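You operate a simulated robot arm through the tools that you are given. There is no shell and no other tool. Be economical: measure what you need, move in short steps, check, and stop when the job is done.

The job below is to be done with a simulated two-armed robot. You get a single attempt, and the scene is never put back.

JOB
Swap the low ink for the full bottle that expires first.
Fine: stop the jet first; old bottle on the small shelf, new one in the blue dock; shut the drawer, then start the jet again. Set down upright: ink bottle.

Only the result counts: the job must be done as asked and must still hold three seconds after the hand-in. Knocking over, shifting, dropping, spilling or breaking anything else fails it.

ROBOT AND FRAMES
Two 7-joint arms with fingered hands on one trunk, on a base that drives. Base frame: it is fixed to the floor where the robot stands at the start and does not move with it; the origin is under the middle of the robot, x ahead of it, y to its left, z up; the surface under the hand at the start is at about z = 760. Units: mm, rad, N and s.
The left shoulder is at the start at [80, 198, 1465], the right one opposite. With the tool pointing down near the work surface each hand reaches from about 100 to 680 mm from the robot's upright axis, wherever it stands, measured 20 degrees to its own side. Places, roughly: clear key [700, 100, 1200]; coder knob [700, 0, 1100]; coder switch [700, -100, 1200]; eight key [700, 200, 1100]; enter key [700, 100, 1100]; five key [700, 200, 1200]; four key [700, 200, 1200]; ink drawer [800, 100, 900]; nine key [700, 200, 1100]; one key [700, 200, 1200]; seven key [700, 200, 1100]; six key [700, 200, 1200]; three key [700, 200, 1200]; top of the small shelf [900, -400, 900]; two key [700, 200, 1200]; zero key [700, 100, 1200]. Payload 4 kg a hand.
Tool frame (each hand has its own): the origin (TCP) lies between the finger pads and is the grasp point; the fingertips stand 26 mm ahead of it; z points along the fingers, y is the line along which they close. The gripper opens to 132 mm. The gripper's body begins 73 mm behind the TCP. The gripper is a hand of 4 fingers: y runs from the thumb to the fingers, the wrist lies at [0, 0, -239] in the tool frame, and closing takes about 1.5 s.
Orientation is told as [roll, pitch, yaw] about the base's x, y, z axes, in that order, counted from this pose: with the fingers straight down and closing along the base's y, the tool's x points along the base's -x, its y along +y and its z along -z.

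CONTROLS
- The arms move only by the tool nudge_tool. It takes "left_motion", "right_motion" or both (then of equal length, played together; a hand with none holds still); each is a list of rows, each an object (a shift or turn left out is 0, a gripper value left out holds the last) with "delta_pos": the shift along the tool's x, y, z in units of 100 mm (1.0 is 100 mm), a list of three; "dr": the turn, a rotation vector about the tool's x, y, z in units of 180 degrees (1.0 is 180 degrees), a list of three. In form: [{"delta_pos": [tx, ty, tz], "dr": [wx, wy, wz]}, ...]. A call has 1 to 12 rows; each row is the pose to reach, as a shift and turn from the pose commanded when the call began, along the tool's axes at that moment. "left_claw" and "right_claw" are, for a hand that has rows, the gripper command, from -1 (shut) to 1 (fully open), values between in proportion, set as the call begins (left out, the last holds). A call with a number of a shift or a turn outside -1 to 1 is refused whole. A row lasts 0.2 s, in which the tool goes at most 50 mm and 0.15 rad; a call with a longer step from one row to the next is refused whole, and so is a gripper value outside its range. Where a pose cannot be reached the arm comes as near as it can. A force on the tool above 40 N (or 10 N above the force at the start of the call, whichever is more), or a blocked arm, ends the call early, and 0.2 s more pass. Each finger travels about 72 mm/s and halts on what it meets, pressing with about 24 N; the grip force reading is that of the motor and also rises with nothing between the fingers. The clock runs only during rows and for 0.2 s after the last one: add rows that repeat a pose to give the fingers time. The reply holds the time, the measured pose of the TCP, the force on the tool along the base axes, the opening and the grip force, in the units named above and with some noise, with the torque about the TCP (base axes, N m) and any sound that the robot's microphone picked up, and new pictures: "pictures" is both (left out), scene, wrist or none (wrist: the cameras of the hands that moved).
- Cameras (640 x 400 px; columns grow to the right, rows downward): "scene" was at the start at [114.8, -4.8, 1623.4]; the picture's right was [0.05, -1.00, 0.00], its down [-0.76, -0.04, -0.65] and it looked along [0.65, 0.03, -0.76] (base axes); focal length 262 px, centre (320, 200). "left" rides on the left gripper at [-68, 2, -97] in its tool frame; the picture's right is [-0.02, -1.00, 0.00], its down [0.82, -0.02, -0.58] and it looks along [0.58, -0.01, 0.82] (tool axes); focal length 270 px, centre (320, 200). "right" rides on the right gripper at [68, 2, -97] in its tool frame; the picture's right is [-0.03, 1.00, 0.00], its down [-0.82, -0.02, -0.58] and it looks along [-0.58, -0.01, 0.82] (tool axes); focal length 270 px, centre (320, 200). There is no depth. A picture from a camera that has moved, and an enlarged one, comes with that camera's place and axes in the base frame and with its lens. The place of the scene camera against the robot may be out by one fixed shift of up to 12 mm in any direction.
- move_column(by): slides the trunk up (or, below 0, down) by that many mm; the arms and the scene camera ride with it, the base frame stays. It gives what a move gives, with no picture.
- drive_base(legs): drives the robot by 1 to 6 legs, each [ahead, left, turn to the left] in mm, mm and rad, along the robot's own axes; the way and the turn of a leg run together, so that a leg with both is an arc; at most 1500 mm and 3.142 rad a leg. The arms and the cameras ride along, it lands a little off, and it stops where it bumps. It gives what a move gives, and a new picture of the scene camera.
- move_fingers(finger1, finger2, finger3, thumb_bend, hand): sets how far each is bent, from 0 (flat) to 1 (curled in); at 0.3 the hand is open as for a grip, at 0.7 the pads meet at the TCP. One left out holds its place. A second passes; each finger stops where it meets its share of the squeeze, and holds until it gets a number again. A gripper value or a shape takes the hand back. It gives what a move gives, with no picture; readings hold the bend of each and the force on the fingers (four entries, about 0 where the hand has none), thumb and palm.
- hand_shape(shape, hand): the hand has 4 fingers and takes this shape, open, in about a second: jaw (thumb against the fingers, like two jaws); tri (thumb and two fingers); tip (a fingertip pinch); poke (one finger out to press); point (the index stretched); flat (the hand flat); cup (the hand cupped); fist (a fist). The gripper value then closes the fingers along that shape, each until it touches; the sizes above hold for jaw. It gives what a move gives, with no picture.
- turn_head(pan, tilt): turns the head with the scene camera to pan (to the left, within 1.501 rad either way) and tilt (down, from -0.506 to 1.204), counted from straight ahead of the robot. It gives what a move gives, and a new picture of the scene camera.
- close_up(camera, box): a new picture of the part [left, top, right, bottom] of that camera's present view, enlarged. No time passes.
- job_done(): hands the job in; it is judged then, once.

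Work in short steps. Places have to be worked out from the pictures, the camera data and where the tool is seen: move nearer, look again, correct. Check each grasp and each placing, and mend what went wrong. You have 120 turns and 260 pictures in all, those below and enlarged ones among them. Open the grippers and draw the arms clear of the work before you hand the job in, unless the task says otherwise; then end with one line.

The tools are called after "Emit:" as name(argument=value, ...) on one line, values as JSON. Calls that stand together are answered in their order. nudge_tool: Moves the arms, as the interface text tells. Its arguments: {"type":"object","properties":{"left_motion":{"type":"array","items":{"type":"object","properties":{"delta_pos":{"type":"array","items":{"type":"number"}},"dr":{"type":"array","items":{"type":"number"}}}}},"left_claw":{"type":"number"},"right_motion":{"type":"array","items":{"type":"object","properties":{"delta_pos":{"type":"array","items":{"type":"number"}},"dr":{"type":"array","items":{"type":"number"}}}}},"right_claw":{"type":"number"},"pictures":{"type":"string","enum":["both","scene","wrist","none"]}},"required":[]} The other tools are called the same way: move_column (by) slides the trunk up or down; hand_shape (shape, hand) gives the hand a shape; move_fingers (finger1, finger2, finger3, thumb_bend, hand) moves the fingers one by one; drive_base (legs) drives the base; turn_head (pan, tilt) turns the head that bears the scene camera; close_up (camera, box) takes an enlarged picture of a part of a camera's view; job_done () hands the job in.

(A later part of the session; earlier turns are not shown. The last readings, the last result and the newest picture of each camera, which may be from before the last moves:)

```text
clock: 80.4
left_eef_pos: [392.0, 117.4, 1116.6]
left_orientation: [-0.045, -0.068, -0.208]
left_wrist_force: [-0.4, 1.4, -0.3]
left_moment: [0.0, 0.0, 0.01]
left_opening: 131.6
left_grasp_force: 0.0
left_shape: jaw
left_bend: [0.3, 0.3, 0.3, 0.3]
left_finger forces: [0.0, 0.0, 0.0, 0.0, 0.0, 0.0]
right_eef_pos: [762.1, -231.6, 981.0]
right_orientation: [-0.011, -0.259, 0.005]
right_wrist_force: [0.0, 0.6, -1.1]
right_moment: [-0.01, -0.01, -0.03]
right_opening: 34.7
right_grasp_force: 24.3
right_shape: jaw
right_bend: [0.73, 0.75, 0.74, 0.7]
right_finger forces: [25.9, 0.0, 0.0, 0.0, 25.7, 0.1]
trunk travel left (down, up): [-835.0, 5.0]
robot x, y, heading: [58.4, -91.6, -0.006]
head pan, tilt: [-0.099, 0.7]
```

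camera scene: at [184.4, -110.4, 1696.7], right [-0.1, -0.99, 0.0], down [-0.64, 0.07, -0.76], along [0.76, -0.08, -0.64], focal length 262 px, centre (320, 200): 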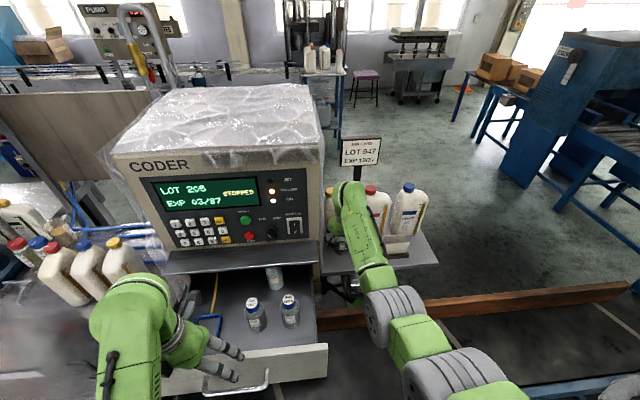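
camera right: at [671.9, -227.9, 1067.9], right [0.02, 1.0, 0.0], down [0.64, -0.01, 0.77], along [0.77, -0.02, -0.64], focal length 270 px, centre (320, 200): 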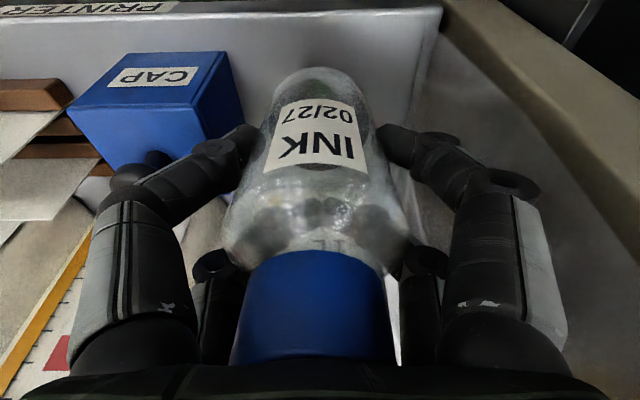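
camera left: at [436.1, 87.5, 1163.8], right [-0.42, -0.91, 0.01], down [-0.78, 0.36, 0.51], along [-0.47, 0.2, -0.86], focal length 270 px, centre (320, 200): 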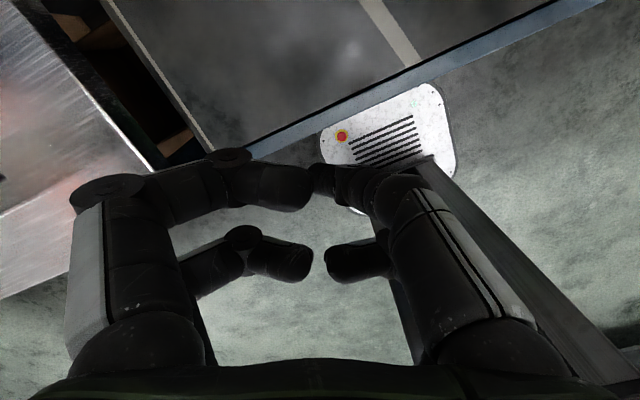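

No contact yet; I creep further.

Emit:
nudge_tool(right_motion=[{"delta_pos": [0.01, 0, 0.03]}, {"delta_pos": [0.015, 0, 0.06]}, {"delta_pos": [0.02, 0, 0.08]}, {"delta_pos": [0.02, 0, 0.08]}], pictures="wrist")

```text
clock: 81.4
left_eef_pos: [392.9, 117.1, 1117.1]
left_orientation: [-0.047, -0.069, -0.207]
left_wrist_force: [0.4, 0.4, -0.4]
left_moment: [0.01, -0.01, 0.03]
left_opening: 131.9
left_grasp_force: 0.1
left_shape: jaw
left_bend: [0.3, 0.3, 0.3, 0.3]
left_finger forces: [0.0, 0.0, 0.0, 0.1, 0.1, 0.1]
right_eef_pos: [761.4, -230.6, 973.3]
right_orientation: [-0.013, -0.258, 0.003]
right_wrist_force: [-0.2, 0.4, -1.0]
right_moment: [0.02, -0.03, -0.01]
right_opening: 35.1
right_grasp_force: 23.6
right_shape: jaw
right_bend: [0.73, 0.75, 0.74, 0.7]
right_finger forces: [25.8, 0.0, 0.0, 0.0, 25.8, 0.1]
trunk travel left (down, up): [-835.0, 5.0]
robot x, y, heading: [60.2, -92.4, -0.008]
head pan, tilt: [-0.099, 0.7]
camera right: at [671.9, -228.6, 1048.2], right [0.02, 1.0, 0.0], down [0.64, -0.01, 0.77], along [0.77, -0.02, -0.64], focal length 270 px, centre (320, 200)
```

right: 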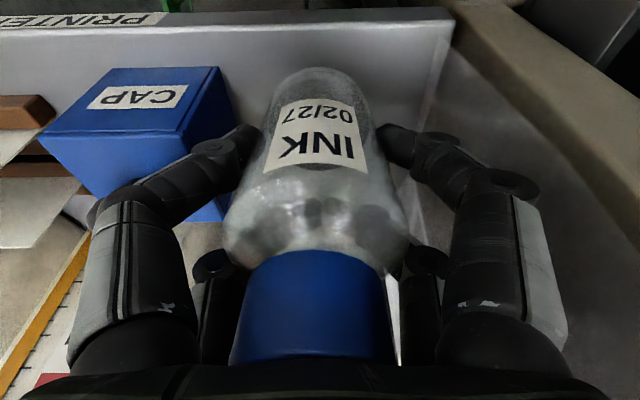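

Still free; continue downward.

Emit:
nudge_tool(right_motion=[{"delta_pos": [0.01, 0, 0.03]}, {"delta_pos": [0.015, 0, 0.06]}, {"delta_pos": [0.025, 0, 0.1]}, {"delta_pos": [0.025, 0, 0.1]}], pictures="none")

```text
clock: 82.4
left_eef_pos: [392.9, 116.6, 1117.0]
left_orientation: [-0.047, -0.069, -0.206]
left_wrist_force: [-0.6, 0.1, 0.0]
left_moment: [0.02, -0.02, 0.02]
left_opening: 132.0
left_grasp_force: 0.1
left_shape: jaw
left_bend: [0.3, 0.3, 0.3, 0.3]
left_finger forces: [0.1, 0.0, 0.2, 0.0, 0.1, 0.0]
right_eef_pos: [761.8, -230.9, 962.4]
right_orientation: [-0.012, -0.259, 0.004]
right_wrist_force: [-0.4, 0.2, -1.0]
right_moment: [-0.01, 0.01, 0.01]
right_opening: 35.1
right_grasp_force: 24.0
right_shape: jaw
right_bend: [0.73, 0.75, 0.74, 0.7]
right_finger forces: [25.7, 0.0, 0.0, 0.1, 25.8, 0.0]
trunk travel left (down, up): [-835.0, 5.0]
robot x, y, heading: [62.7, -92.6, -0.002]
head pan, tilt: [-0.099, 0.7]
```

Emit:
nudge_tool(right_motion=[{"delta_pos": [0.01, 0, 0.03]}, {"delta_pos": [0.015, 0, 0.06]}, {"delta_pos": [0.025, 0, 0.1]}, {"delta_pos": [0.025, 0, 0.1]}], pictures="both")

```text
clock: 83.4
left_eef_pos: [390.4, 117.0, 1117.1]
left_orientation: [-0.045, -0.071, -0.209]
left_wrist_force: [0.0, 0.4, -0.1]
left_moment: [0.01, 0.01, 0.02]
left_opening: 131.8
left_grasp_force: 0.1
left_shape: jaw
left_bend: [0.3, 0.3, 0.3, 0.3]
left_finger forces: [0.0, 0.0, 0.0, 0.0, 0.0, 0.0]
right_eef_pos: [761.5, -230.6, 957.6]
right_orientation: [-0.013, -0.267, 0.006]
right_wrist_force: [3.1, -0.4, 22.2]
right_moment: [-0.22, 0.55, 0.04]
right_opening: 35.3
right_grasp_force: 23.6
right_shape: jaw
right_bend: [0.74, 0.74, 0.74, 0.7]
right_finger forces: [27.7, 0.1, 0.0, 0.0, 29.7, 1.6]
trunk travel left (down, up): [-835.0, 5.0]
robot x, y, heading: [64.7, -94.0, -0.004]
head pan, tilt: [-0.099, 0.7]
camera scene: at [180.6, -109.5, 1697.2], right [-0.1, -0.99, 0.0], down [-0.64, 0.07, -0.77], along [0.76, -0.08, -0.64], focal length 262 px, centre (320, 200)
camera right: at [672.1, -229.2, 1031.9], right [0.02, 1.0, 0.0], down [0.63, -0.01, 0.77], along [0.77, -0.02, -0.63], focal length 270 px, centre (320, 200)
```

scene: 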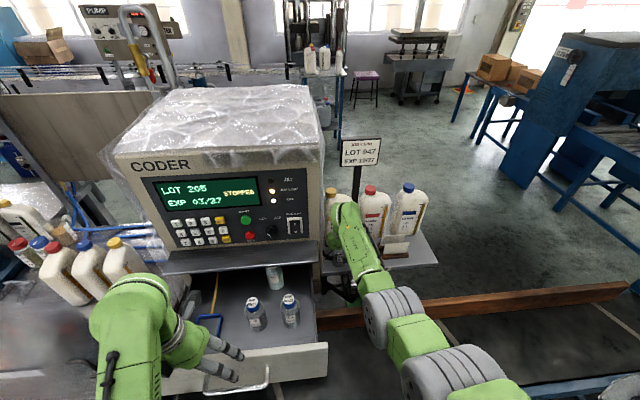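
right: 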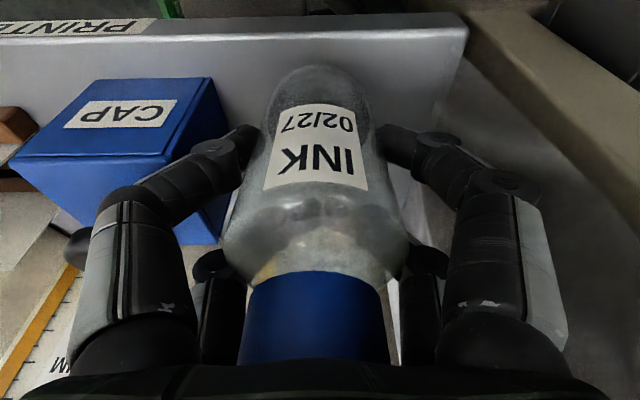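

Contact with the shelf (22 N), and the bottle is righting. I ease up 3 mm and open slightly.

Emit:
nudge_tool(right_motion=[{"delta_pos": [-0.008, 0, -0.03]}, {"delta_pos": [-0.008, 0, -0.03]}], pictures="none")

Emit:
nudge_tool(right_motion=[{}, {}, {}, {}, {}], right_claw=0.08, pictures="wrist")

```text
clock: 84.0
left_eef_pos: [390.3, 118.6, 1117.4]
left_orientation: [-0.046, -0.069, -0.208]
left_wrist_force: [-0.2, -0.2, -0.8]
left_moment: [-0.04, 0.01, -0.02]
left_opening: 131.7
left_grasp_force: 0.0
left_shape: jaw
left_bend: [0.3, 0.3, 0.3, 0.3]
left_finger forces: [0.0, 0.0, 0.0, 0.1, 0.1, 0.1]
right_eef_pos: [760.5, -231.0, 957.2]
right_orientation: [-0.011, -0.258, 0.006]
right_wrist_force: [1.7, -0.2, 14.9]
right_moment: [-0.03, 0.49, -0.08]
right_opening: 35.3
right_grasp_force: 24.3
right_shape: jaw
right_bend: [0.74, 0.74, 0.74, 0.7]
right_finger forces: [27.6, 0.1, 0.1, 0.1, 28.8, 2.4]
trunk travel left (down, up): [-835.0, 5.0]
robot x, y, heading: [60.9, -91.5, -0.008]
head pan, tilt: [-0.099, 0.7]
```

```text
clock: 85.2
left_eef_pos: [392.3, 118.5, 1116.9]
left_orientation: [-0.046, -0.067, -0.21]
left_wrist_force: [0.0, 0.4, -0.5]
left_moment: [0.0, 0.0, 0.01]
left_opening: 131.9
left_grasp_force: 0.1
left_shape: jaw
left_bend: [0.3, 0.3, 0.3, 0.3]
left_finger forces: [0.1, 0.0, 0.1, 0.0, 0.0, 0.0]
right_eef_pos: [760.9, -231.0, 955.8]
right_orientation: [-0.012, -0.259, 0.006]
right_wrist_force: [0.5, 0.5, 7.1]
right_moment: [-0.04, 0.27, -0.02]
right_opening: 70.5
right_grasp_force: 0.0
right_shape: jaw
right_bend: [0.72, 0.72, 0.72, 0.7]
right_finger forces: [0.0, 0.1, 0.1, 0.0, 0.0, 7.5]
trunk travel left (down, up): [-835.0, 5.0]
robot x, y, heading: [58.9, -90.9, -0.004]
head pan, tilt: [-0.099, 0.7]
camera right: at [671.2, -229.4, 1031.3], right [0.02, 1.0, -0.01], down [0.64, -0.01, 0.77], along [0.77, -0.02, -0.64], focal length 270 px, centre (320, 200)
```

right: 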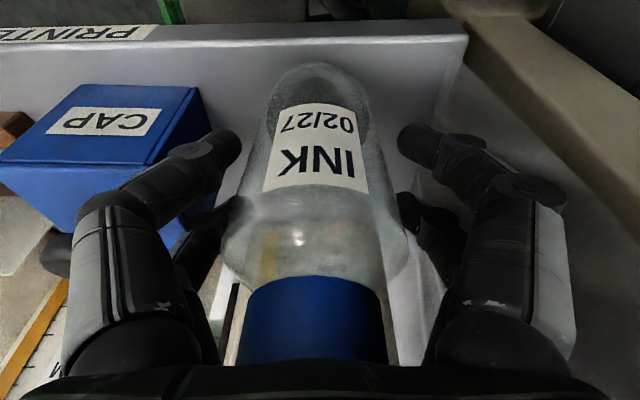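

Bottle released; the palm was lightly touching the cap. I raise the hand straight up.

Emit:
nudge_tool(right_motion=[{"delta_pos": [-0.013, 0, -0.05]}, {"delta_pos": [-0.05, 0, -0.19]}, {"delta_pos": [-0.1, 0, -0.39]}, {"delta_pos": [-0.15, 0, -0.58]}, {"delta_pos": [-0.2, 0, -0.77]}, {"delta_pos": [-0.26, 0, -0.966]}, {"delta_pos": [-0.26, 0, -0.966]}], pictures="wrist")

```text
clock: 86.8
left_eef_pos: [391.9, 116.7, 1116.2]
left_orientation: [-0.046, -0.068, -0.208]
left_wrist_force: [0.4, -0.1, 0.0]
left_moment: [0.01, 0.0, -0.01]
left_opening: 132.0
left_grasp_force: 0.2
left_shape: jaw
left_bend: [0.3, 0.3, 0.3, 0.3]
left_finger forces: [0.0, 0.1, 0.0, 0.0, 0.0, 0.1]
right_eef_pos: [763.0, -229.1, 1055.9]
right_orientation: [-0.012, -0.259, 0.005]
right_wrist_force: [-1.0, 0.2, -0.5]
right_moment: [0.0, 0.01, 0.01]
right_opening: 70.6
right_grasp_force: 0.1
right_shape: jaw
right_bend: [0.72, 0.72, 0.72, 0.7]
right_finger forces: [0.0, 0.0, 0.0, 0.0, 0.1, 0.0]
trunk travel left (down, up): [-835.0, 5.0]
robot x, y, heading: [66.9, -93.5, 0.004]
head pan, tilt: [-0.099, 0.7]
camera right: at [672.5, -228.1, 1131.6], right [0.02, 1.0, 0.0], down [0.64, -0.01, 0.77], along [0.77, -0.02, -0.64], focal length 270 px, centre (320, 200)
```

right: 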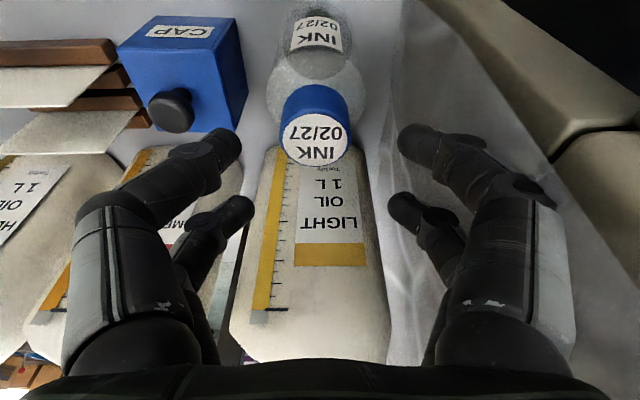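

The old bottle stands upright on the shelf. I raise and retract the hand.

Emit:
nudge_tool(right_motion=[{"delta_pos": [-0.05, 0, -0.2]}, {"delta_pos": [-0.1, 0, -0.4]}, {"delta_pos": [-0.15, 0, -0.6]}, {"delta_pos": [-0.2, 0, -0.8]}, {"delta_pos": [-0.2, 0, -1]}, {"delta_pos": [-0.2, 0, -1]}], pictures="none")

Emit:
nudge_tool(right_motion=[{"delta_pos": [0.2, 0, -0.1]}, {"delta_pos": [0.5, 0, -0.3]}, {"delta_pos": [0.7, 0, -0.6]}, {"delta_pos": [0.7, 0, -0.8]}, {"delta_pos": [0.7, 0, -0.8]}], pictures="scene")

Emit:
close_up(camera="scene", box=[300, 180, 440, 310])

```text
clock: 88.2
left_eef_pos: [392.2, 117.6, 1117.9]
left_orientation: [-0.046, -0.068, -0.207]
left_wrist_force: [0.4, 0.2, 0.6]
left_moment: [-0.01, 0.0, 0.03]
left_opening: 131.9
left_grasp_force: 0.1
left_shape: jaw
left_bend: [0.3, 0.3, 0.3, 0.3]
left_finger forces: [0.0, 0.0, 0.1, 0.0, 0.0, 0.0]
right_eef_pos: [755.1, -228.7, 1157.3]
right_orientation: [-0.012, -0.258, 0.005]
right_wrist_force: [0.6, 0.6, -0.2]
right_moment: [-0.03, 0.0, 0.04]
right_opening: 70.9
right_grasp_force: 0.1
right_shape: jaw
right_bend: [0.72, 0.72, 0.72, 0.7]
right_finger forces: [0.0, 0.0, 0.0, 0.0, 0.0, 0.0]
trunk travel left (down, up): [-835.0, 5.0]
robot x, y, heading: [63.4, -92.7, -0.004]
head pan, tilt: [-0.099, 0.7]
```

```text
clock: 89.4
left_eef_pos: [392.6, 118.0, 1116.0]
left_orientation: [-0.046, -0.067, -0.207]
left_wrist_force: [0.8, 0.1, 0.7]
left_moment: [0.01, 0.03, 0.03]
left_opening: 131.7
left_grasp_force: 0.0
left_shape: jaw
left_bend: [0.3, 0.3, 0.3, 0.3]
left_finger forces: [0.1, 0.0, 0.1, 0.1, 0.0, 0.0]
right_eef_pos: [668.0, -227.3, 1215.8]
right_orientation: [-0.014, -0.258, 0.005]
right_wrist_force: [-0.1, 0.5, -0.2]
right_moment: [-0.01, 0.0, -0.01]
right_opening: 70.9
right_grasp_force: 0.0
right_shape: jaw
right_bend: [0.72, 0.72, 0.72, 0.7]
right_finger forces: [0.0, 0.0, 0.0, 0.0, 0.0, 0.1]
trunk travel left (down, up): [-835.0, 5.0]
robot x, y, heading: [61.1, -92.9, -0.001]
head pan, tilt: [-0.099, 0.7]
camera scene: at [184.5, -110.3, 1696.7], right [-0.1, -0.99, 0.0], down [-0.64, 0.07, -0.76], along [0.76, -0.08, -0.64], focal length 262 px, centre (320, 200)
```

scene: 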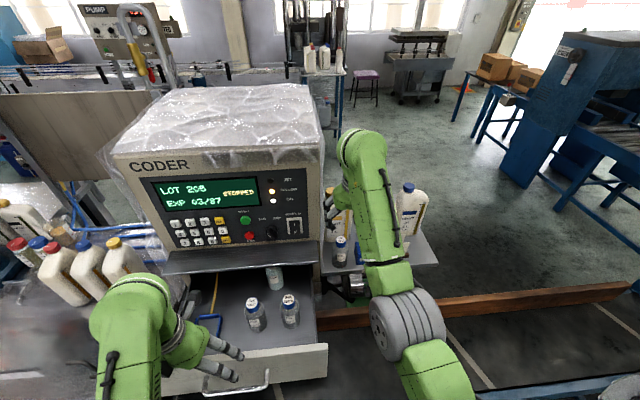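

```text
3.08 times, centred on (370, 245) of scene
camera zoom: at [184.5, -110.3, 1696.7], right [-0.1, -0.99, 0.0], down [-0.64, 0.07, -0.76], along [0.76, -0.08, -0.64], focal length 805 px, centre (166, 62)
```

zoom: 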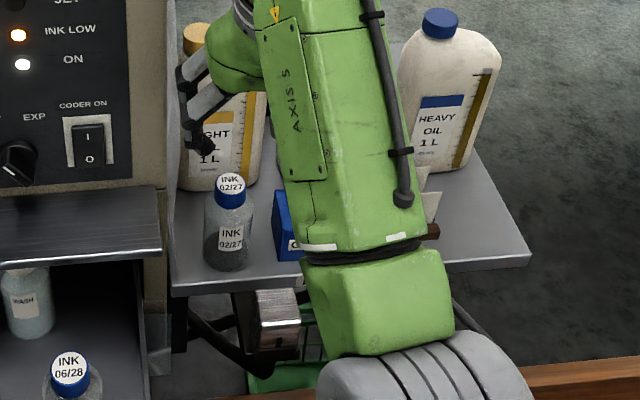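

Bottle stands properly. I drive back and left so the hand is above the 09/27 bottle.

Emit:
drive_base(legs=[[-104, 0, 0], [0, 264, 0]])

Emit:
close_up(camera="right", box=[0, 0, 640, 400])

```text
clock: 92.0
left_eef_pos: [290.8, 374.2, 1116.4]
left_orientation: [-0.042, -0.067, -0.211]
left_wrist_force: [0.2, -0.3, 0.0]
left_moment: [0.04, -0.04, -0.01]
left_opening: 131.9
left_grasp_force: 0.1
left_shape: jaw
left_bend: [0.3, 0.3, 0.3, 0.3]
left_finger forces: [0.0, 0.1, 0.0, 0.0, 0.0, 0.1]
right_eef_pos: [565.9, 27.7, 1215.1]
right_orientation: [-0.007, -0.257, 0.002]
right_wrist_force: [0.4, -0.7, -0.2]
right_moment: [0.04, 0.0, -0.04]
right_opening: 70.8
right_grasp_force: 0.1
right_shape: jaw
right_bend: [0.72, 0.72, 0.72, 0.7]
right_finger forces: [0.0, 0.1, 0.0, 0.0, 0.0, 0.0]
trunk travel left (down, up): [-835.0, 5.0]
robot x, y, heading: [-39.3, 171.0, -0.006]
head pan, tilt: [-0.099, 0.7]
camera scene: at [82.6, 144.5, 1696.6], right [-0.1, -0.99, 0.0], down [-0.64, 0.07, -0.76], along [0.76, -0.08, -0.65], focal length 262 px, centre (320, 200)
```

scene: 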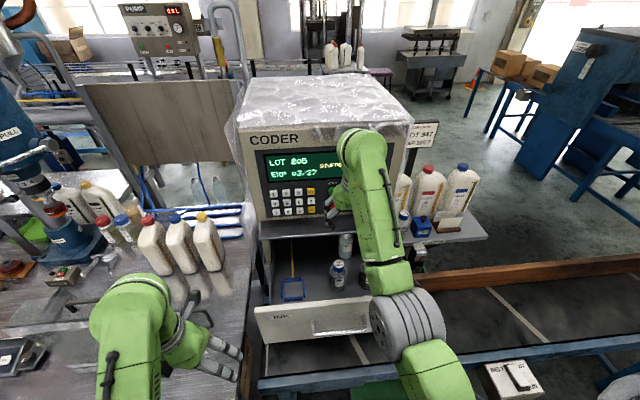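

```text
1.00 times, centred on (320, 200) of right (not enlarged: the box is as wide or as high as the picture)
camera zoom: at [476.1, 29.8, 1290.5], right [0.02, 1.0, 0.0], down [0.64, -0.01, 0.77], along [0.77, -0.02, -0.64], focal length 270 px, centre (320, 200)
```

zoom: 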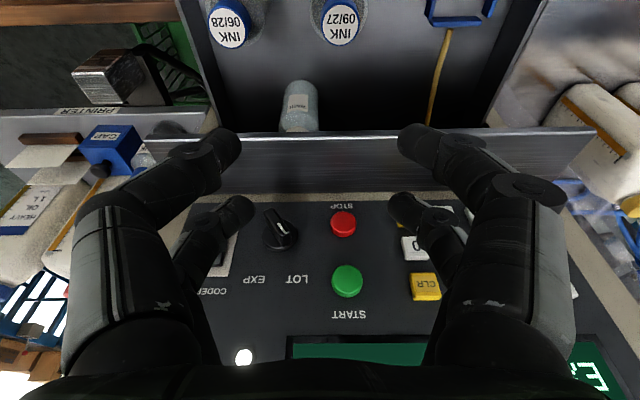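

The 09/27 cap is at (565, 45, 1011). I open slightly and descend to above it.

Emit:
nudge_tool(right_motion=[{"delta_pos": [0.05, 0.05, 0.18]}, {"delta_pos": [0.1, 0.1, 0.37]}, {"delta_pos": [0.15, 0.17, 0.56]}, {"delta_pos": [0.2, 0.17, 0.75]}, {"delta_pos": [0.25, 0.17, 0.95]}, {"delta_pos": [0.25, 0.17, 0.95]}], right_claw=0.2, pictures="none")

Emit:
nudge_tool(right_motion=[{"delta_pos": [0.05, 0, 0.2]}, {"delta_pos": [0.1, 0, 0.4]}, {"delta_pos": [0.16, 0, 0.6]}, {"delta_pos": [0.16, 0, 0.6]}], pictures="wrist")

```text
clock: 93.4
left_eef_pos: [289.4, 378.1, 1117.3]
left_orientation: [-0.046, -0.067, -0.209]
left_wrist_force: [-0.1, -1.0, 0.3]
left_moment: [-0.05, -0.02, -0.03]
left_opening: 132.2
left_grasp_force: 0.2
left_shape: jaw
left_bend: [0.3, 0.3, 0.3, 0.3]
left_finger forces: [0.0, 0.0, 0.0, 0.0, 0.1, 0.1]
right_eef_pos: [563.2, 49.4, 1118.6]
right_orientation: [-0.013, -0.258, 0.003]
right_wrist_force: [0.5, -0.1, 0.6]
right_moment: [0.0, 0.02, 0.04]
right_opening: 78.5
right_grasp_force: 0.1
right_shape: jaw
right_bend: [0.71, 0.71, 0.71, 0.7]
right_finger forces: [0.1, 0.1, 0.1, 0.0, 0.1, 0.1]
trunk travel left (down, up): [-835.0, 5.0]
robot x, y, heading: [-39.8, 166.8, -0.006]
head pan, tilt: [-0.099, 0.7]
```

```text
clock: 94.4
left_eef_pos: [290.4, 379.5, 1118.0]
left_orientation: [-0.047, -0.067, -0.209]
left_wrist_force: [-0.7, -0.8, -0.1]
left_moment: [-0.03, 0.01, -0.01]
left_opening: 132.0
left_grasp_force: 0.2
left_shape: jaw
left_bend: [0.3, 0.3, 0.3, 0.3]
left_finger forces: [0.0, 0.1, 0.1, 0.1, 0.0, 0.0]
right_eef_pos: [564.8, 48.1, 1055.4]
right_orientation: [-0.013, -0.258, 0.004]
right_wrist_force: [0.1, 0.2, 0.1]
right_moment: [0.02, -0.01, 0.01]
right_opening: 78.8
right_grasp_force: 0.1
right_shape: jaw
right_bend: [0.71, 0.71, 0.71, 0.7]
right_finger forces: [0.0, 0.0, 0.0, 0.0, 0.0, 0.0]
trunk travel left (down, up): [-835.0, 5.0]
robot x, y, heading: [-38.9, 168.4, -0.002]
head pan, tilt: [-0.099, 0.7]
camera right: at [474.4, 49.2, 1131.0], right [0.02, 1.0, 0.0], down [0.64, -0.01, 0.77], along [0.77, -0.02, -0.64], focal length 270 px, centre (320, 200)
```

right: 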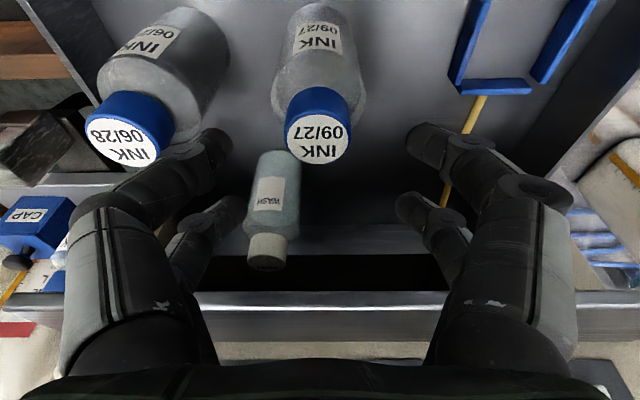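

Aligned over 09/27. I lower to grip height.

Emit:
nudge_tool(right_motion=[{"delta_pos": [0.05, -0.025, 0.2]}, {"delta_pos": [0.1, -0.025, 0.4]}, {"delta_pos": [0.16, -0.025, 0.6]}, {"delta_pos": [0.21, -0.025, 0.8]}, {"delta_pos": [0.25, -0.025, 0.98]}, {"delta_pos": [0.25, -0.025, 0.98]}], pictures="wrist")

```text
clock: 95.8
left_eef_pos: [290.4, 377.5, 1117.0]
left_orientation: [-0.045, -0.067, -0.209]
left_wrist_force: [0.6, 0.1, -0.5]
left_moment: [-0.03, -0.01, -0.06]
left_opening: 132.1
left_grasp_force: 0.0
left_shape: jaw
left_bend: [0.3, 0.3, 0.3, 0.3]
left_finger forces: [0.1, 0.1, 0.1, 0.0, 0.0, 0.0]
right_eef_pos: [565.6, 42.9, 954.4]
right_orientation: [-0.012, -0.258, 0.004]
right_wrist_force: [-0.7, 0.3, 0.4]
right_moment: [0.0, 0.03, -0.01]
right_opening: 78.8
right_grasp_force: 0.1
right_shape: jaw
right_bend: [0.71, 0.71, 0.71, 0.7]
right_finger forces: [0.0, 0.0, 0.0, 0.0, 0.1, 0.1]
trunk travel left (down, up): [-835.0, 5.0]
robot x, y, heading: [-40.2, 170.2, -0.002]
head pan, tilt: [-0.099, 0.7]
camera right: at [476.2, 45.6, 1028.7], right [0.02, 1.0, 0.0], down [0.64, -0.01, 0.77], along [0.77, -0.02, -0.64], focal length 270 px, centre (320, 200)
```

right: 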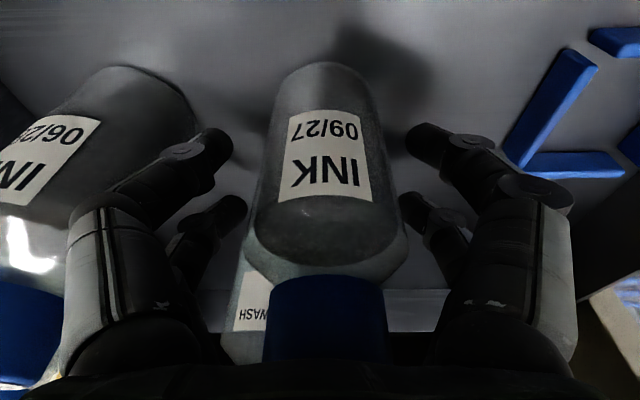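

Centred. I close the hand.

Emit:
nudge_tool(right_motion=[{}, {}, {}, {}, {}, {}, {}], right_claw=-1, pictures="none")

Emit:
nudge_tool(right_motion=[{"delta_pos": [-0.05, 0, -0.19]}, {"delta_pos": [-0.1, 0, -0.39]}, {"delta_pos": [-0.15, 0, -0.58]}, {"delta_pos": [-0.2, 0, -0.77]}, {"delta_pos": [-0.26, 0, -0.966]}, {"delta_pos": [-0.26, 0, -0.966]}], pictures="wrist")

```text
clock: 97.4
left_eef_pos: [288.7, 378.3, 1116.2]
left_orientation: [-0.046, -0.066, -0.21]
left_wrist_force: [-0.4, 0.9, 0.4]
left_moment: [0.01, -0.02, -0.02]
left_opening: 132.0
left_grasp_force: 0.0
left_shape: jaw
left_bend: [0.3, 0.3, 0.3, 0.3]
left_finger forces: [0.1, 0.0, 0.0, 0.1, 0.0, 0.0]
right_eef_pos: [565.3, 44.2, 953.9]
right_orientation: [-0.012, -0.261, 0.004]
right_wrist_force: [0.1, -0.9, 3.4]
right_moment: [-0.04, 0.14, 0.05]
right_opening: 33.5
right_grasp_force: 24.0
right_shape: jaw
right_bend: [0.74, 0.73, 0.72, 0.7]
right_finger forces: [24.1, 17.2, 17.2, 0.0, 25.3, 0.1]
trunk travel left (down, up): [-835.0, 5.0]
robot x, y, heading: [-39.8, 171.6, -0.004]
head pan, tilt: [-0.099, 0.7]
```

```text
clock: 98.8
left_eef_pos: [289.0, 378.6, 1116.7]
left_orientation: [-0.045, -0.069, -0.21]
left_wrist_force: [0.1, -0.1, 0.1]
left_moment: [0.01, 0.01, -0.01]
left_opening: 131.7
left_grasp_force: 0.1
left_shape: jaw
left_bend: [0.3, 0.3, 0.3, 0.3]
left_finger forces: [0.0, 0.1, 0.0, 0.1, 0.0, 0.1]
right_eef_pos: [566.6, 44.2, 1054.2]
right_orientation: [-0.012, -0.26, 0.005]
right_wrist_force: [0.2, -0.1, -2.9]
right_moment: [0.01, -0.01, 0.02]
right_opening: 32.8
right_grasp_force: 23.9
right_shape: jaw
right_bend: [0.74, 0.74, 0.73, 0.7]
right_finger forces: [23.2, 21.2, 0.0, 0.0, 27.1, 0.1]
trunk travel left (down, up): [-835.0, 5.0]
robot x, y, heading: [-39.6, 167.0, -0.009]
head pan, tilt: [-0.099, 0.7]
camera right: at [476.5, 46.3, 1129.5], right [0.02, 1.0, 0.0], down [0.64, -0.01, 0.77], along [0.77, -0.02, -0.64], focal length 270 px, centre (320, 200)
```

right: 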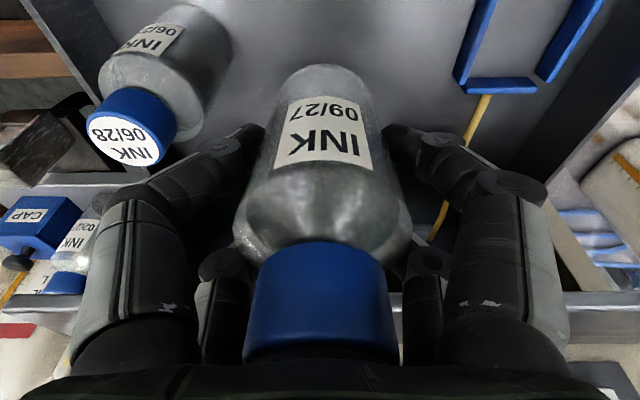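

Lifted, with good contact; the bottle leans about 8° toward the robot. I move it toward the dock (567, 195) while levelling it.

Emit:
nudge_tool(right_motion=[{"delta_pos": [-0.03, 0.2, 0], "dr": [0, 0.01, 0]}, {"delta_pos": [-0.06, 0.4, 0.01], "dr": [0, 0.02, 0]}, {"delta_pos": [-0.09, 0.6, 0.02], "dr": [0, 0.03, 0]}, {"delta_pos": [-0.11, 0.8, 0.03], "dr": [0, 0.044, 0]}, {"delta_pos": [-0.11, 0.95, 0.03], "dr": [0, 0.044, 0]}, {"delta_pos": [-0.11, 0.95, 0.03], "dr": [0, 0.044, 0]}], pictures="none")

Emit:
nudge_tool(right_motion=[{"delta_pos": [0, 0.2, 0]}, {"delta_pos": [0, 0.4, 0]}, {"delta_pos": [0, 0.55, 0]}, {"delta_pos": [0, 0.55, 0]}], pictures="both")

Emit:
close_up(camera="scene", box=[250, 200, 370, 340])

```text
clock: 100.2
left_eef_pos: [289.3, 378.1, 1116.0]
left_orientation: [-0.045, -0.067, -0.211]
left_wrist_force: [-0.4, -0.1, 0.0]
left_moment: [0.01, 0.01, 0.01]
left_opening: 131.9
left_grasp_force: 0.0
left_shape: jaw
left_bend: [0.3, 0.3, 0.3, 0.3]
left_finger forces: [0.1, 0.0, 0.0, 0.0, 0.0, 0.1]
right_eef_pos: [577.5, 141.1, 1053.2]
right_orientation: [-0.012, -0.119, 0.002]
right_wrist_force: [0.1, -0.4, -2.1]
right_moment: [0.01, -0.04, 0.01]
right_opening: 32.8
right_grasp_force: 23.7
right_shape: jaw
right_bend: [0.74, 0.74, 0.73, 0.7]
right_finger forces: [23.1, 21.3, 0.0, 0.0, 27.0, 0.0]
trunk travel left (down, up): [-835.0, 5.0]
robot x, y, heading: [-41.5, 169.9, -0.007]
head pan, tilt: [-0.099, 0.7]
```

```text
clock: 101.2
left_eef_pos: [289.9, 378.0, 1117.4]
left_orientation: [-0.043, -0.066, -0.21]
left_wrist_force: [0.9, -0.9, 0.6]
left_moment: [-0.02, 0.01, 0.0]
left_opening: 131.8
left_grasp_force: 0.1
left_shape: jaw
left_bend: [0.3, 0.3, 0.3, 0.3]
left_finger forces: [0.1, 0.0, 0.0, 0.0, 0.1, 0.0]
right_eef_pos: [578.9, 195.2, 1052.6]
right_orientation: [-0.01, -0.12, 0.002]
right_wrist_force: [0.3, -0.4, -2.7]
right_moment: [0.01, -0.04, 0.01]
right_opening: 32.7
right_grasp_force: 23.9
right_shape: jaw
right_bend: [0.74, 0.74, 0.73, 0.7]
right_finger forces: [23.0, 21.1, 0.1, 0.0, 26.8, 0.1]
trunk travel left (down, up): [-835.0, 5.0]
robot x, y, heading: [-39.8, 165.2, -0.007]
head pan, tilt: [-0.099, 0.7]
camera scene: at [81.9, 150.6, 1696.6], right [-0.1, -0.99, 0.0], down [-0.64, 0.07, -0.76], along [0.76, -0.08, -0.64], focal length 262 px, centre (320, 200)
camera right: at [499.6, 198.2, 1140.0], right [0.02, 1.0, -0.01], down [0.74, -0.01, 0.67], along [0.67, -0.02, -0.74], focal length 270 px, centre (320, 200)
```

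scene: 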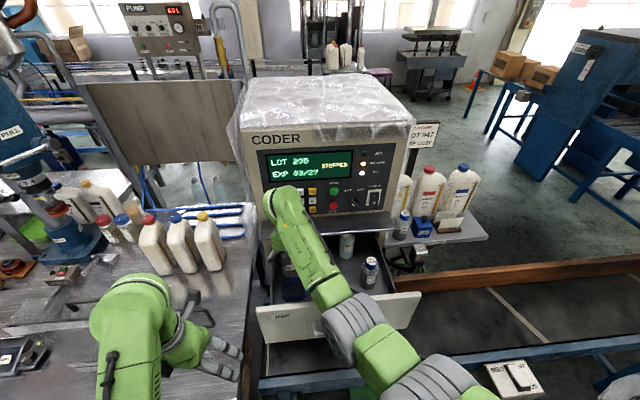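
right: 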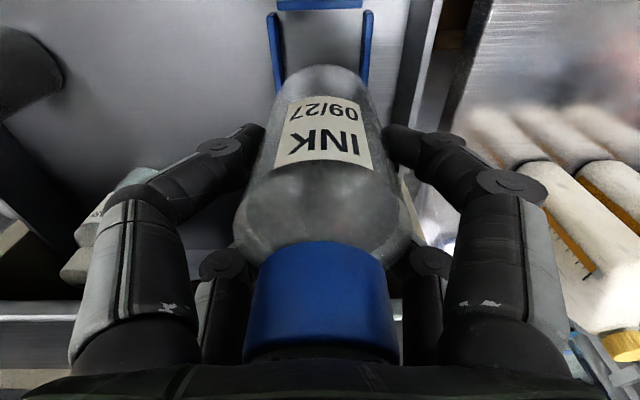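

```text
2.86 times, centred on (310, 270) of scene
camera zoom: at [81.9, 150.6, 1696.6], right [-0.1, -0.99, 0.0], down [-0.64, 0.07, -0.76], along [0.76, -0.08, -0.64], focal length 748 px, centre (349, 0)
```

zoom: 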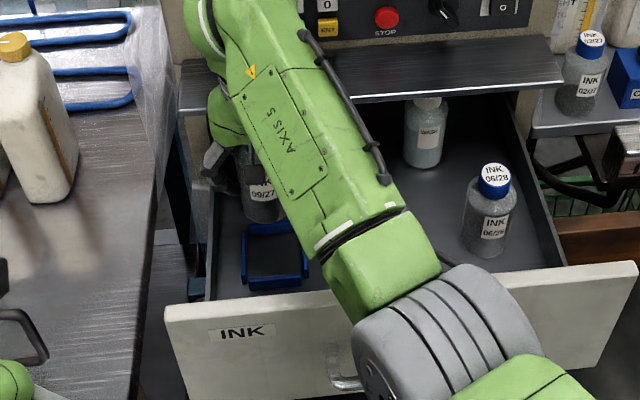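

Laterally aligned with the dock. I shift 4 mm back and lower 80 mm, then check against the dock walls.

Emit:
nudge_tool(right_motion=[{"delta_pos": [0.06, 0, 0.2]}, {"delta_pos": [0.09, 0, 0.4]}, {"delta_pos": [0.11, 0, 0.6]}, {"delta_pos": [0.136, 0, 0.79]}, {"delta_pos": [0.136, 0, 0.79]}], pictures="both")

Emit:
close_up(camera="right", box=[220, 0, 440, 140])

```text
clock: 102.4
left_eef_pos: [290.1, 378.2, 1116.8]
left_orientation: [-0.046, -0.066, -0.21]
left_wrist_force: [0.4, 0.4, 0.7]
left_moment: [0.03, 0.0, -0.02]
left_opening: 131.8
left_grasp_force: 0.0
left_shape: jaw
left_bend: [0.3, 0.3, 0.3, 0.3]
left_finger forces: [0.0, 0.0, 0.1, 0.1, 0.0, 0.1]
right_eef_pos: [573.4, 194.5, 972.9]
right_orientation: [-0.009, -0.12, 0.003]
right_wrist_force: [-0.4, 0.2, -2.1]
right_moment: [0.0, -0.01, -0.01]
right_opening: 32.5
right_grasp_force: 24.2
right_shape: jaw
right_bend: [0.74, 0.74, 0.73, 0.7]
right_finger forces: [23.3, 21.5, 0.0, 0.0, 26.8, 0.1]
trunk travel left (down, up): [-835.0, 5.0]
robot x, y, heading: [-39.1, 168.5, -0.0]
head pan, tilt: [-0.099, 0.7]
camera scene: at [81.7, 150.9, 1696.7], right [-0.1, -0.99, 0.0], down [-0.64, 0.07, -0.76], along [0.76, -0.08, -0.64], focal length 262 px, centre (320, 200)
camera right: at [494.7, 197.0, 1059.8], right [0.02, 1.0, -0.01], down [0.74, -0.01, 0.67], along [0.67, -0.02, -0.74], focal length 270 px, centre (320, 200)
```

scene: 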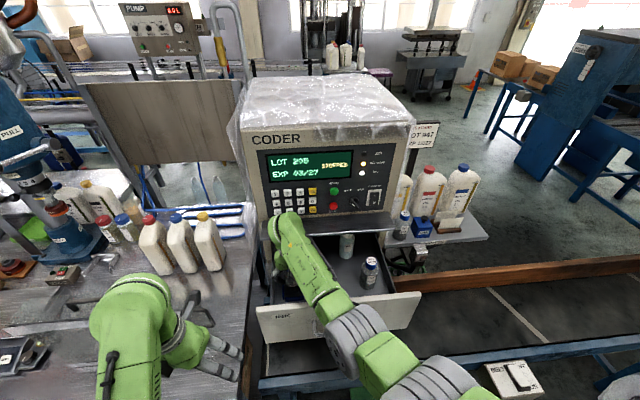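
right: 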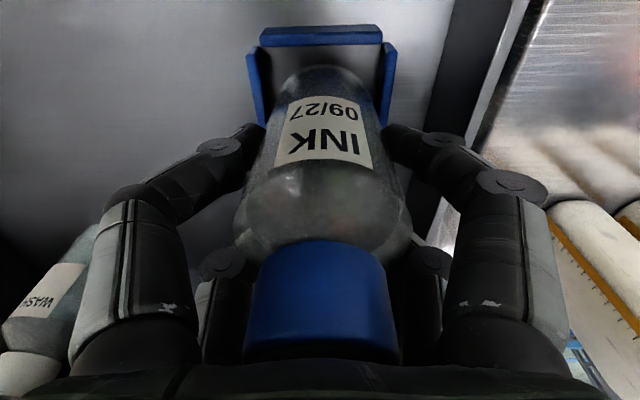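

```text
2.86 times, centred on (330, 70) of right
camera zoom: at [494.7, 197.0, 1059.8], right [0.02, 1.0, -0.01], down [0.74, -0.01, 0.67], along [0.67, -0.02, -0.74], focal length 772 px, centre (291, 571)
```

zoom: 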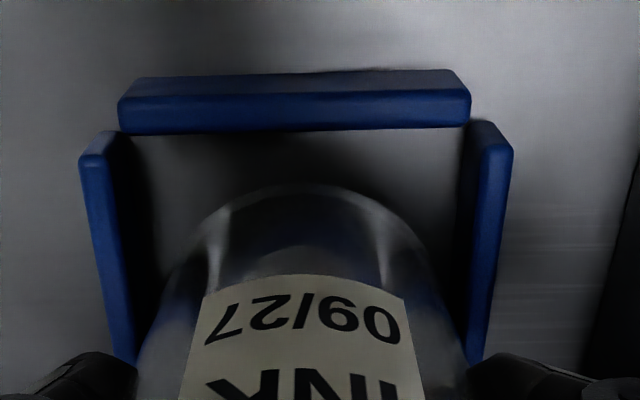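

The bottle is 8 mm clear of the front wall and centred within a couple of mm. I lower the rest gently.

Emit:
nudge_tool(right_motion=[{"delta_pos": [0.025, -0.01, 0.05]}, {"delta_pos": [0.03, -0.01, 0.1]}, {"delta_pos": [0.035, -0.01, 0.13]}, {"delta_pos": [0.04, -0.01, 0.16]}, {"delta_pos": [0.04, -0.01, 0.16]}], pictures="none")

Emit:
nudge_tool(right_motion=[{"delta_pos": [0.005, 0, 0.03]}, {"delta_pos": [0.008, 0, 0.06]}, {"delta_pos": [0.008, 0, 0.06]}], pictures="wrist")

```text
clock: 103.6
left_eef_pos: [289.7, 378.9, 1115.2]
left_orientation: [-0.046, -0.065, -0.209]
left_wrist_force: [-0.6, 0.1, 0.1]
left_moment: [0.02, 0.0, 0.02]
left_opening: 131.8
left_grasp_force: 0.0
left_shape: jaw
left_bend: [0.3, 0.3, 0.3, 0.3]
left_finger forces: [0.1, 0.0, 0.0, 0.1, 0.0, 0.0]
right_eef_pos: [571.8, 193.7, 956.9]
right_orientation: [-0.013, -0.119, 0.0]
right_wrist_force: [0.3, 0.2, -3.2]
right_moment: [0.01, 0.0, 0.01]
right_opening: 32.2
right_grasp_force: 24.5
right_shape: jaw
right_bend: [0.74, 0.74, 0.73, 0.7]
right_finger forces: [23.0, 21.5, 0.0, 0.0, 26.8, 0.1]
trunk travel left (down, up): [-835.0, 5.0]
robot x, y, heading: [-40.6, 167.1, -0.004]
head pan, tilt: [-0.099, 0.7]
```

```text
clock: 104.4
left_eef_pos: [290.0, 378.5, 1115.9]
left_orientation: [-0.046, -0.068, -0.209]
left_wrist_force: [0.1, 0.0, 0.6]
left_moment: [0.02, -0.01, 0.01]
left_opening: 131.8
left_grasp_force: 0.1
left_shape: jaw
left_bend: [0.3, 0.3, 0.3, 0.3]
left_finger forces: [0.0, 0.0, 0.0, 0.0, 0.0, 0.1]
right_eef_pos: [572.6, 194.4, 951.8]
right_orientation: [-0.01, -0.122, 0.004]
right_wrist_force: [0.5, 0.9, 4.1]
right_moment: [-0.14, 0.09, 0.02]
right_opening: 32.8
right_grasp_force: 24.5
right_shape: jaw
right_bend: [0.74, 0.74, 0.73, 0.7]
right_finger forces: [23.4, 22.3, 0.1, 0.0, 27.5, 0.0]
trunk travel left (down, up): [-835.0, 5.0]
robot x, y, heading: [-38.1, 169.4, -0.008]
head pan, tilt: [-0.099, 0.7]
camera right: at [493.3, 195.9, 1038.5], right [0.02, 1.0, -0.01], down [0.74, -0.01, 0.67], along [0.67, -0.02, -0.74], focal length 270 px, centre (320, 200)
```

right: 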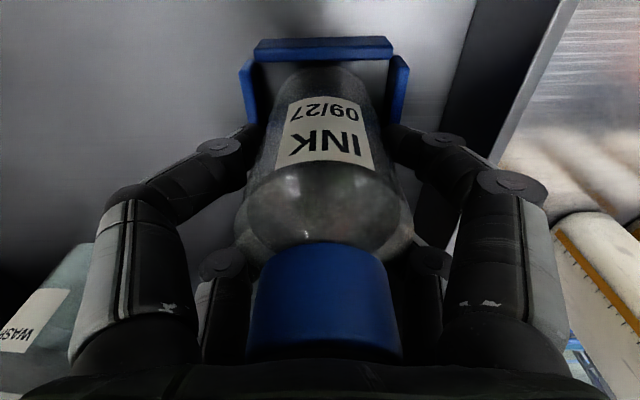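

Base contacts at the expected height inside the dock. I press 2 mm more, then release.

Emit:
nudge_tool(right_motion=[{"delta_pos": [0.003, 0, 0.02]}, {"delta_pos": [0.003, 0, 0.02]}], pictures="none")

Emit:
nudge_tool(right_motion=[{}, {}, {}, {}, {}], right_claw=0.12, pictures="wrist")

```text
clock: 105.0
left_eef_pos: [288.2, 378.0, 1117.3]
left_orientation: [-0.047, -0.07, -0.21]
left_wrist_force: [0.1, -0.5, 0.0]
left_moment: [0.01, -0.02, 0.0]
left_opening: 132.0
left_grasp_force: 0.0
left_shape: jaw
left_bend: [0.3, 0.3, 0.3, 0.3]
left_finger forces: [0.1, 0.0, 0.0, 0.1, 0.1, 0.0]
right_eef_pos: [571.2, 193.8, 950.8]
right_orientation: [-0.01, -0.124, 0.001]
right_wrist_force: [-0.1, -2.1, 15.5]
right_moment: [-0.13, 0.16, 0.04]
right_opening: 32.8
right_grasp_force: 23.6
right_shape: jaw
right_bend: [0.74, 0.74, 0.74, 0.7]
right_finger forces: [23.5, 23.8, 0.1, 0.0, 28.7, 0.0]
trunk travel left (down, up): [-835.0, 5.0]
robot x, y, heading: [-42.0, 168.8, -0.008]
head pan, tilt: [-0.099, 0.7]
```

```text
clock: 106.2
left_eef_pos: [289.5, 379.7, 1115.2]
left_orientation: [-0.045, -0.067, -0.209]
left_wrist_force: [-0.3, -0.3, -0.2]
left_moment: [-0.01, 0.0, 0.01]
left_opening: 131.8
left_grasp_force: 0.2
left_shape: jaw
left_bend: [0.3, 0.3, 0.3, 0.3]
left_finger forces: [0.0, 0.0, 0.0, 0.1, 0.0, 0.0]
right_eef_pos: [572.0, 193.6, 946.7]
right_orientation: [-0.012, -0.12, 0.002]
right_wrist_force: [-0.1, -0.8, 0.6]
right_moment: [-0.02, -0.01, -0.01]
right_opening: 73.5
right_grasp_force: 0.0
right_shape: jaw
right_bend: [0.72, 0.72, 0.72, 0.7]
right_finger forces: [0.0, 0.0, 0.1, 0.0, 0.1, 0.1]
trunk travel left (down, up): [-835.0, 5.0]
robot x, y, heading: [-41.2, 168.4, -0.002]
head pan, tilt: [-0.099, 0.7]
camera right: at [492.9, 195.8, 1034.9], right [0.02, 1.0, -0.01], down [0.74, -0.01, 0.67], along [0.67, -0.02, -0.74], focal length 270 px, centre (320, 200)
```

right: 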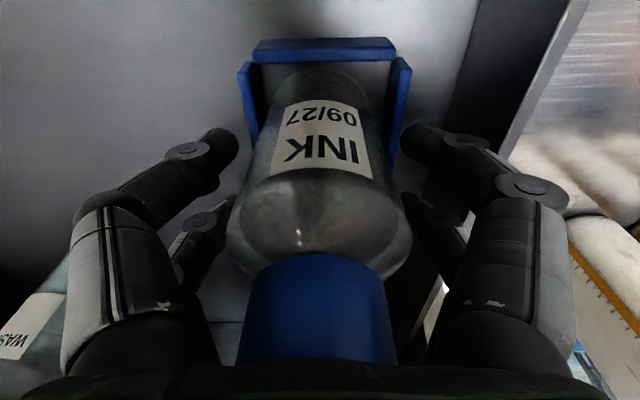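

Released and seated. I raise the hand straight up.

Emit:
nudge_tool(right_motion=[{"delta_pos": [-0.02, 0, -0.19]}, {"delta_pos": [-0.045, 0, -0.38]}, {"delta_pos": [-0.07, 0, -0.58]}, {"delta_pos": [-0.095, 0, -0.78]}, {"delta_pos": [-0.12, 0, -0.993]}, {"delta_pos": [-0.12, 0, -0.993]}], pictures="wrist")

```text
clock: 107.6
left_eef_pos: [290.1, 379.1, 1117.1]
left_orientation: [-0.046, -0.068, -0.208]
left_wrist_force: [-0.1, -0.1, -0.6]
left_moment: [0.01, -0.02, 0.0]
left_opening: 131.9
left_grasp_force: 0.0
left_shape: jaw
left_bend: [0.3, 0.3, 0.3, 0.3]
left_finger forces: [0.1, 0.1, 0.0, 0.0, 0.0, 0.1]
right_eef_pos: [573.3, 193.9, 1049.2]
right_orientation: [-0.012, -0.122, 0.001]
right_wrist_force: [0.3, -0.1, 1.0]
right_moment: [0.0, 0.02, -0.01]
right_opening: 73.6
right_grasp_force: 0.1
right_shape: jaw
right_bend: [0.72, 0.72, 0.72, 0.7]
right_finger forces: [0.0, 0.0, 0.0, 0.0, 0.1, 0.1]
trunk travel left (down, up): [-835.0, 5.0]
robot x, y, heading: [-42.1, 170.0, -0.006]
head pan, tilt: [-0.099, 0.7]
camera right: at [493.7, 196.4, 1135.7], right [0.02, 1.0, -0.01], down [0.74, -0.01, 0.67], along [0.67, -0.02, -0.74], focal length 270 px, centre (320, 200)
```

right: 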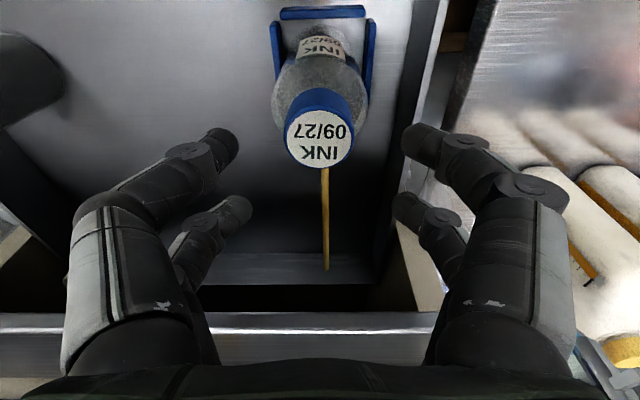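

The 09/27 bottle stands upright in the blue dock with the hose behind. I raise the hand clear of the drawer front and drive back.

Emit:
nudge_tool(right_motion=[{"delta_pos": [-0.02, 0, -0.19]}, {"delta_pos": [-0.045, 0, -0.38]}, {"delta_pos": [-0.07, 0, -0.58]}, {"delta_pos": [-0.095, 0, -0.78]}, {"delta_pos": [-0.12, 0, -0.993]}, {"delta_pos": [-0.12, 0, -0.993]}], pictures="none")

Emit:
drive_base(legs=[[-250, 0, 0], [0, -130, 0]])

Emit:
close_up(camera="scene", box=[240, 190, 440, 330])

```text
clock: 109.0
left_eef_pos: [289.3, 378.4, 1116.7]
left_orientation: [-0.045, -0.069, -0.209]
left_wrist_force: [-0.8, 0.3, -0.3]
left_moment: [0.0, 0.01, -0.03]
left_opening: 132.2
left_grasp_force: 0.1
left_shape: jaw
left_bend: [0.3, 0.3, 0.3, 0.3]
left_finger forces: [0.1, 0.0, 0.1, 0.0, 0.0, 0.0]
right_eef_pos: [572.3, 195.8, 1148.5]
right_orientation: [-0.012, -0.121, 0.003]
right_wrist_force: [0.0, 0.2, 0.2]
right_moment: [0.01, 0.02, -0.01]
right_opening: 73.4
right_grasp_force: 0.1
right_shape: jaw
right_bend: [0.72, 0.72, 0.72, 0.7]
right_finger forces: [0.1, 0.1, 0.1, 0.0, 0.0, 0.0]
trunk travel left (down, up): [-835.0, 5.0]
robot x, y, heading: [-37.7, 168.2, -0.01]
head pan, tilt: [-0.099, 0.7]
```

```text
clock: 111.7
left_eef_pos: [40.6, 255.0, 1115.3]
left_orientation: [-0.051, -0.069, -0.207]
left_wrist_force: [0.2, 0.1, 0.0]
left_moment: [-0.01, 0.0, 0.03]
left_opening: 131.7
left_grasp_force: 0.1
left_shape: jaw
left_bend: [0.3, 0.3, 0.3, 0.3]
left_finger forces: [0.0, 0.1, 0.0, 0.1, 0.0, 0.1]
right_eef_pos: [322.8, 72.0, 1149.3]
right_orientation: [-0.015, -0.119, 0.005]
right_wrist_force: [-0.1, 0.2, -0.1]
right_moment: [0.0, -0.03, -0.03]
right_opening: 73.4
right_grasp_force: 0.0
right_shape: jaw
right_bend: [0.72, 0.72, 0.72, 0.7]
right_finger forces: [0.0, 0.1, 0.0, 0.0, 0.0, 0.0]
trunk travel left (down, up): [-835.0, 5.0]
robot x, y, heading: [-286.5, 40.1, -0.002]
head pan, tilt: [-0.099, 0.7]
camera scene: at [-168.1, 29.0, 1696.8], right [-0.1, -0.99, 0.0], down [-0.64, 0.06, -0.77], along [0.76, -0.08, -0.64], focal length 262 px, centre (320, 200)
```

scene: 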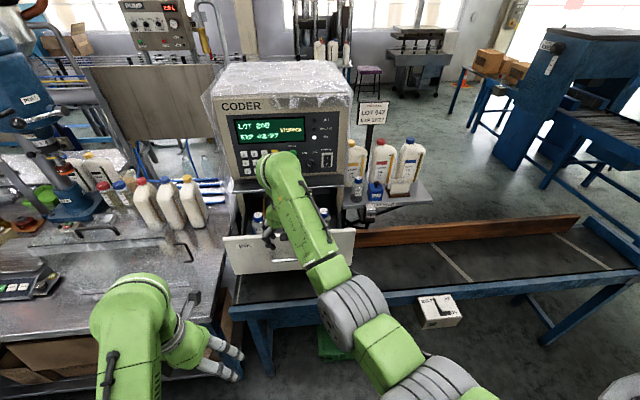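

```text
2.86 times, centred on (340, 260) of scene
camera zoom: at [-168.1, 29.0, 1696.8], right [-0.1, -0.99, 0.0], down [-0.64, 0.06, -0.77], along [0.76, -0.08, -0.64], focal length 748 px, centre (263, 29)
```

zoom: 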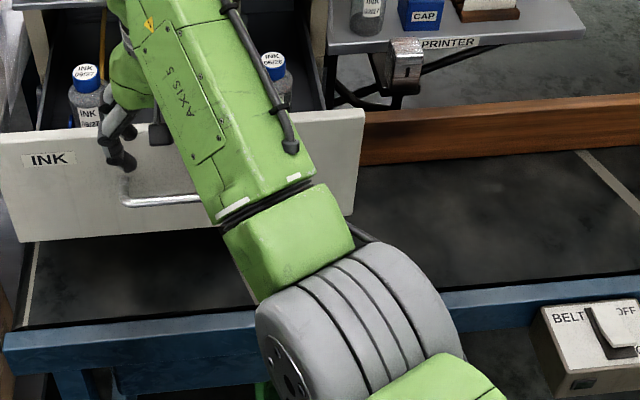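

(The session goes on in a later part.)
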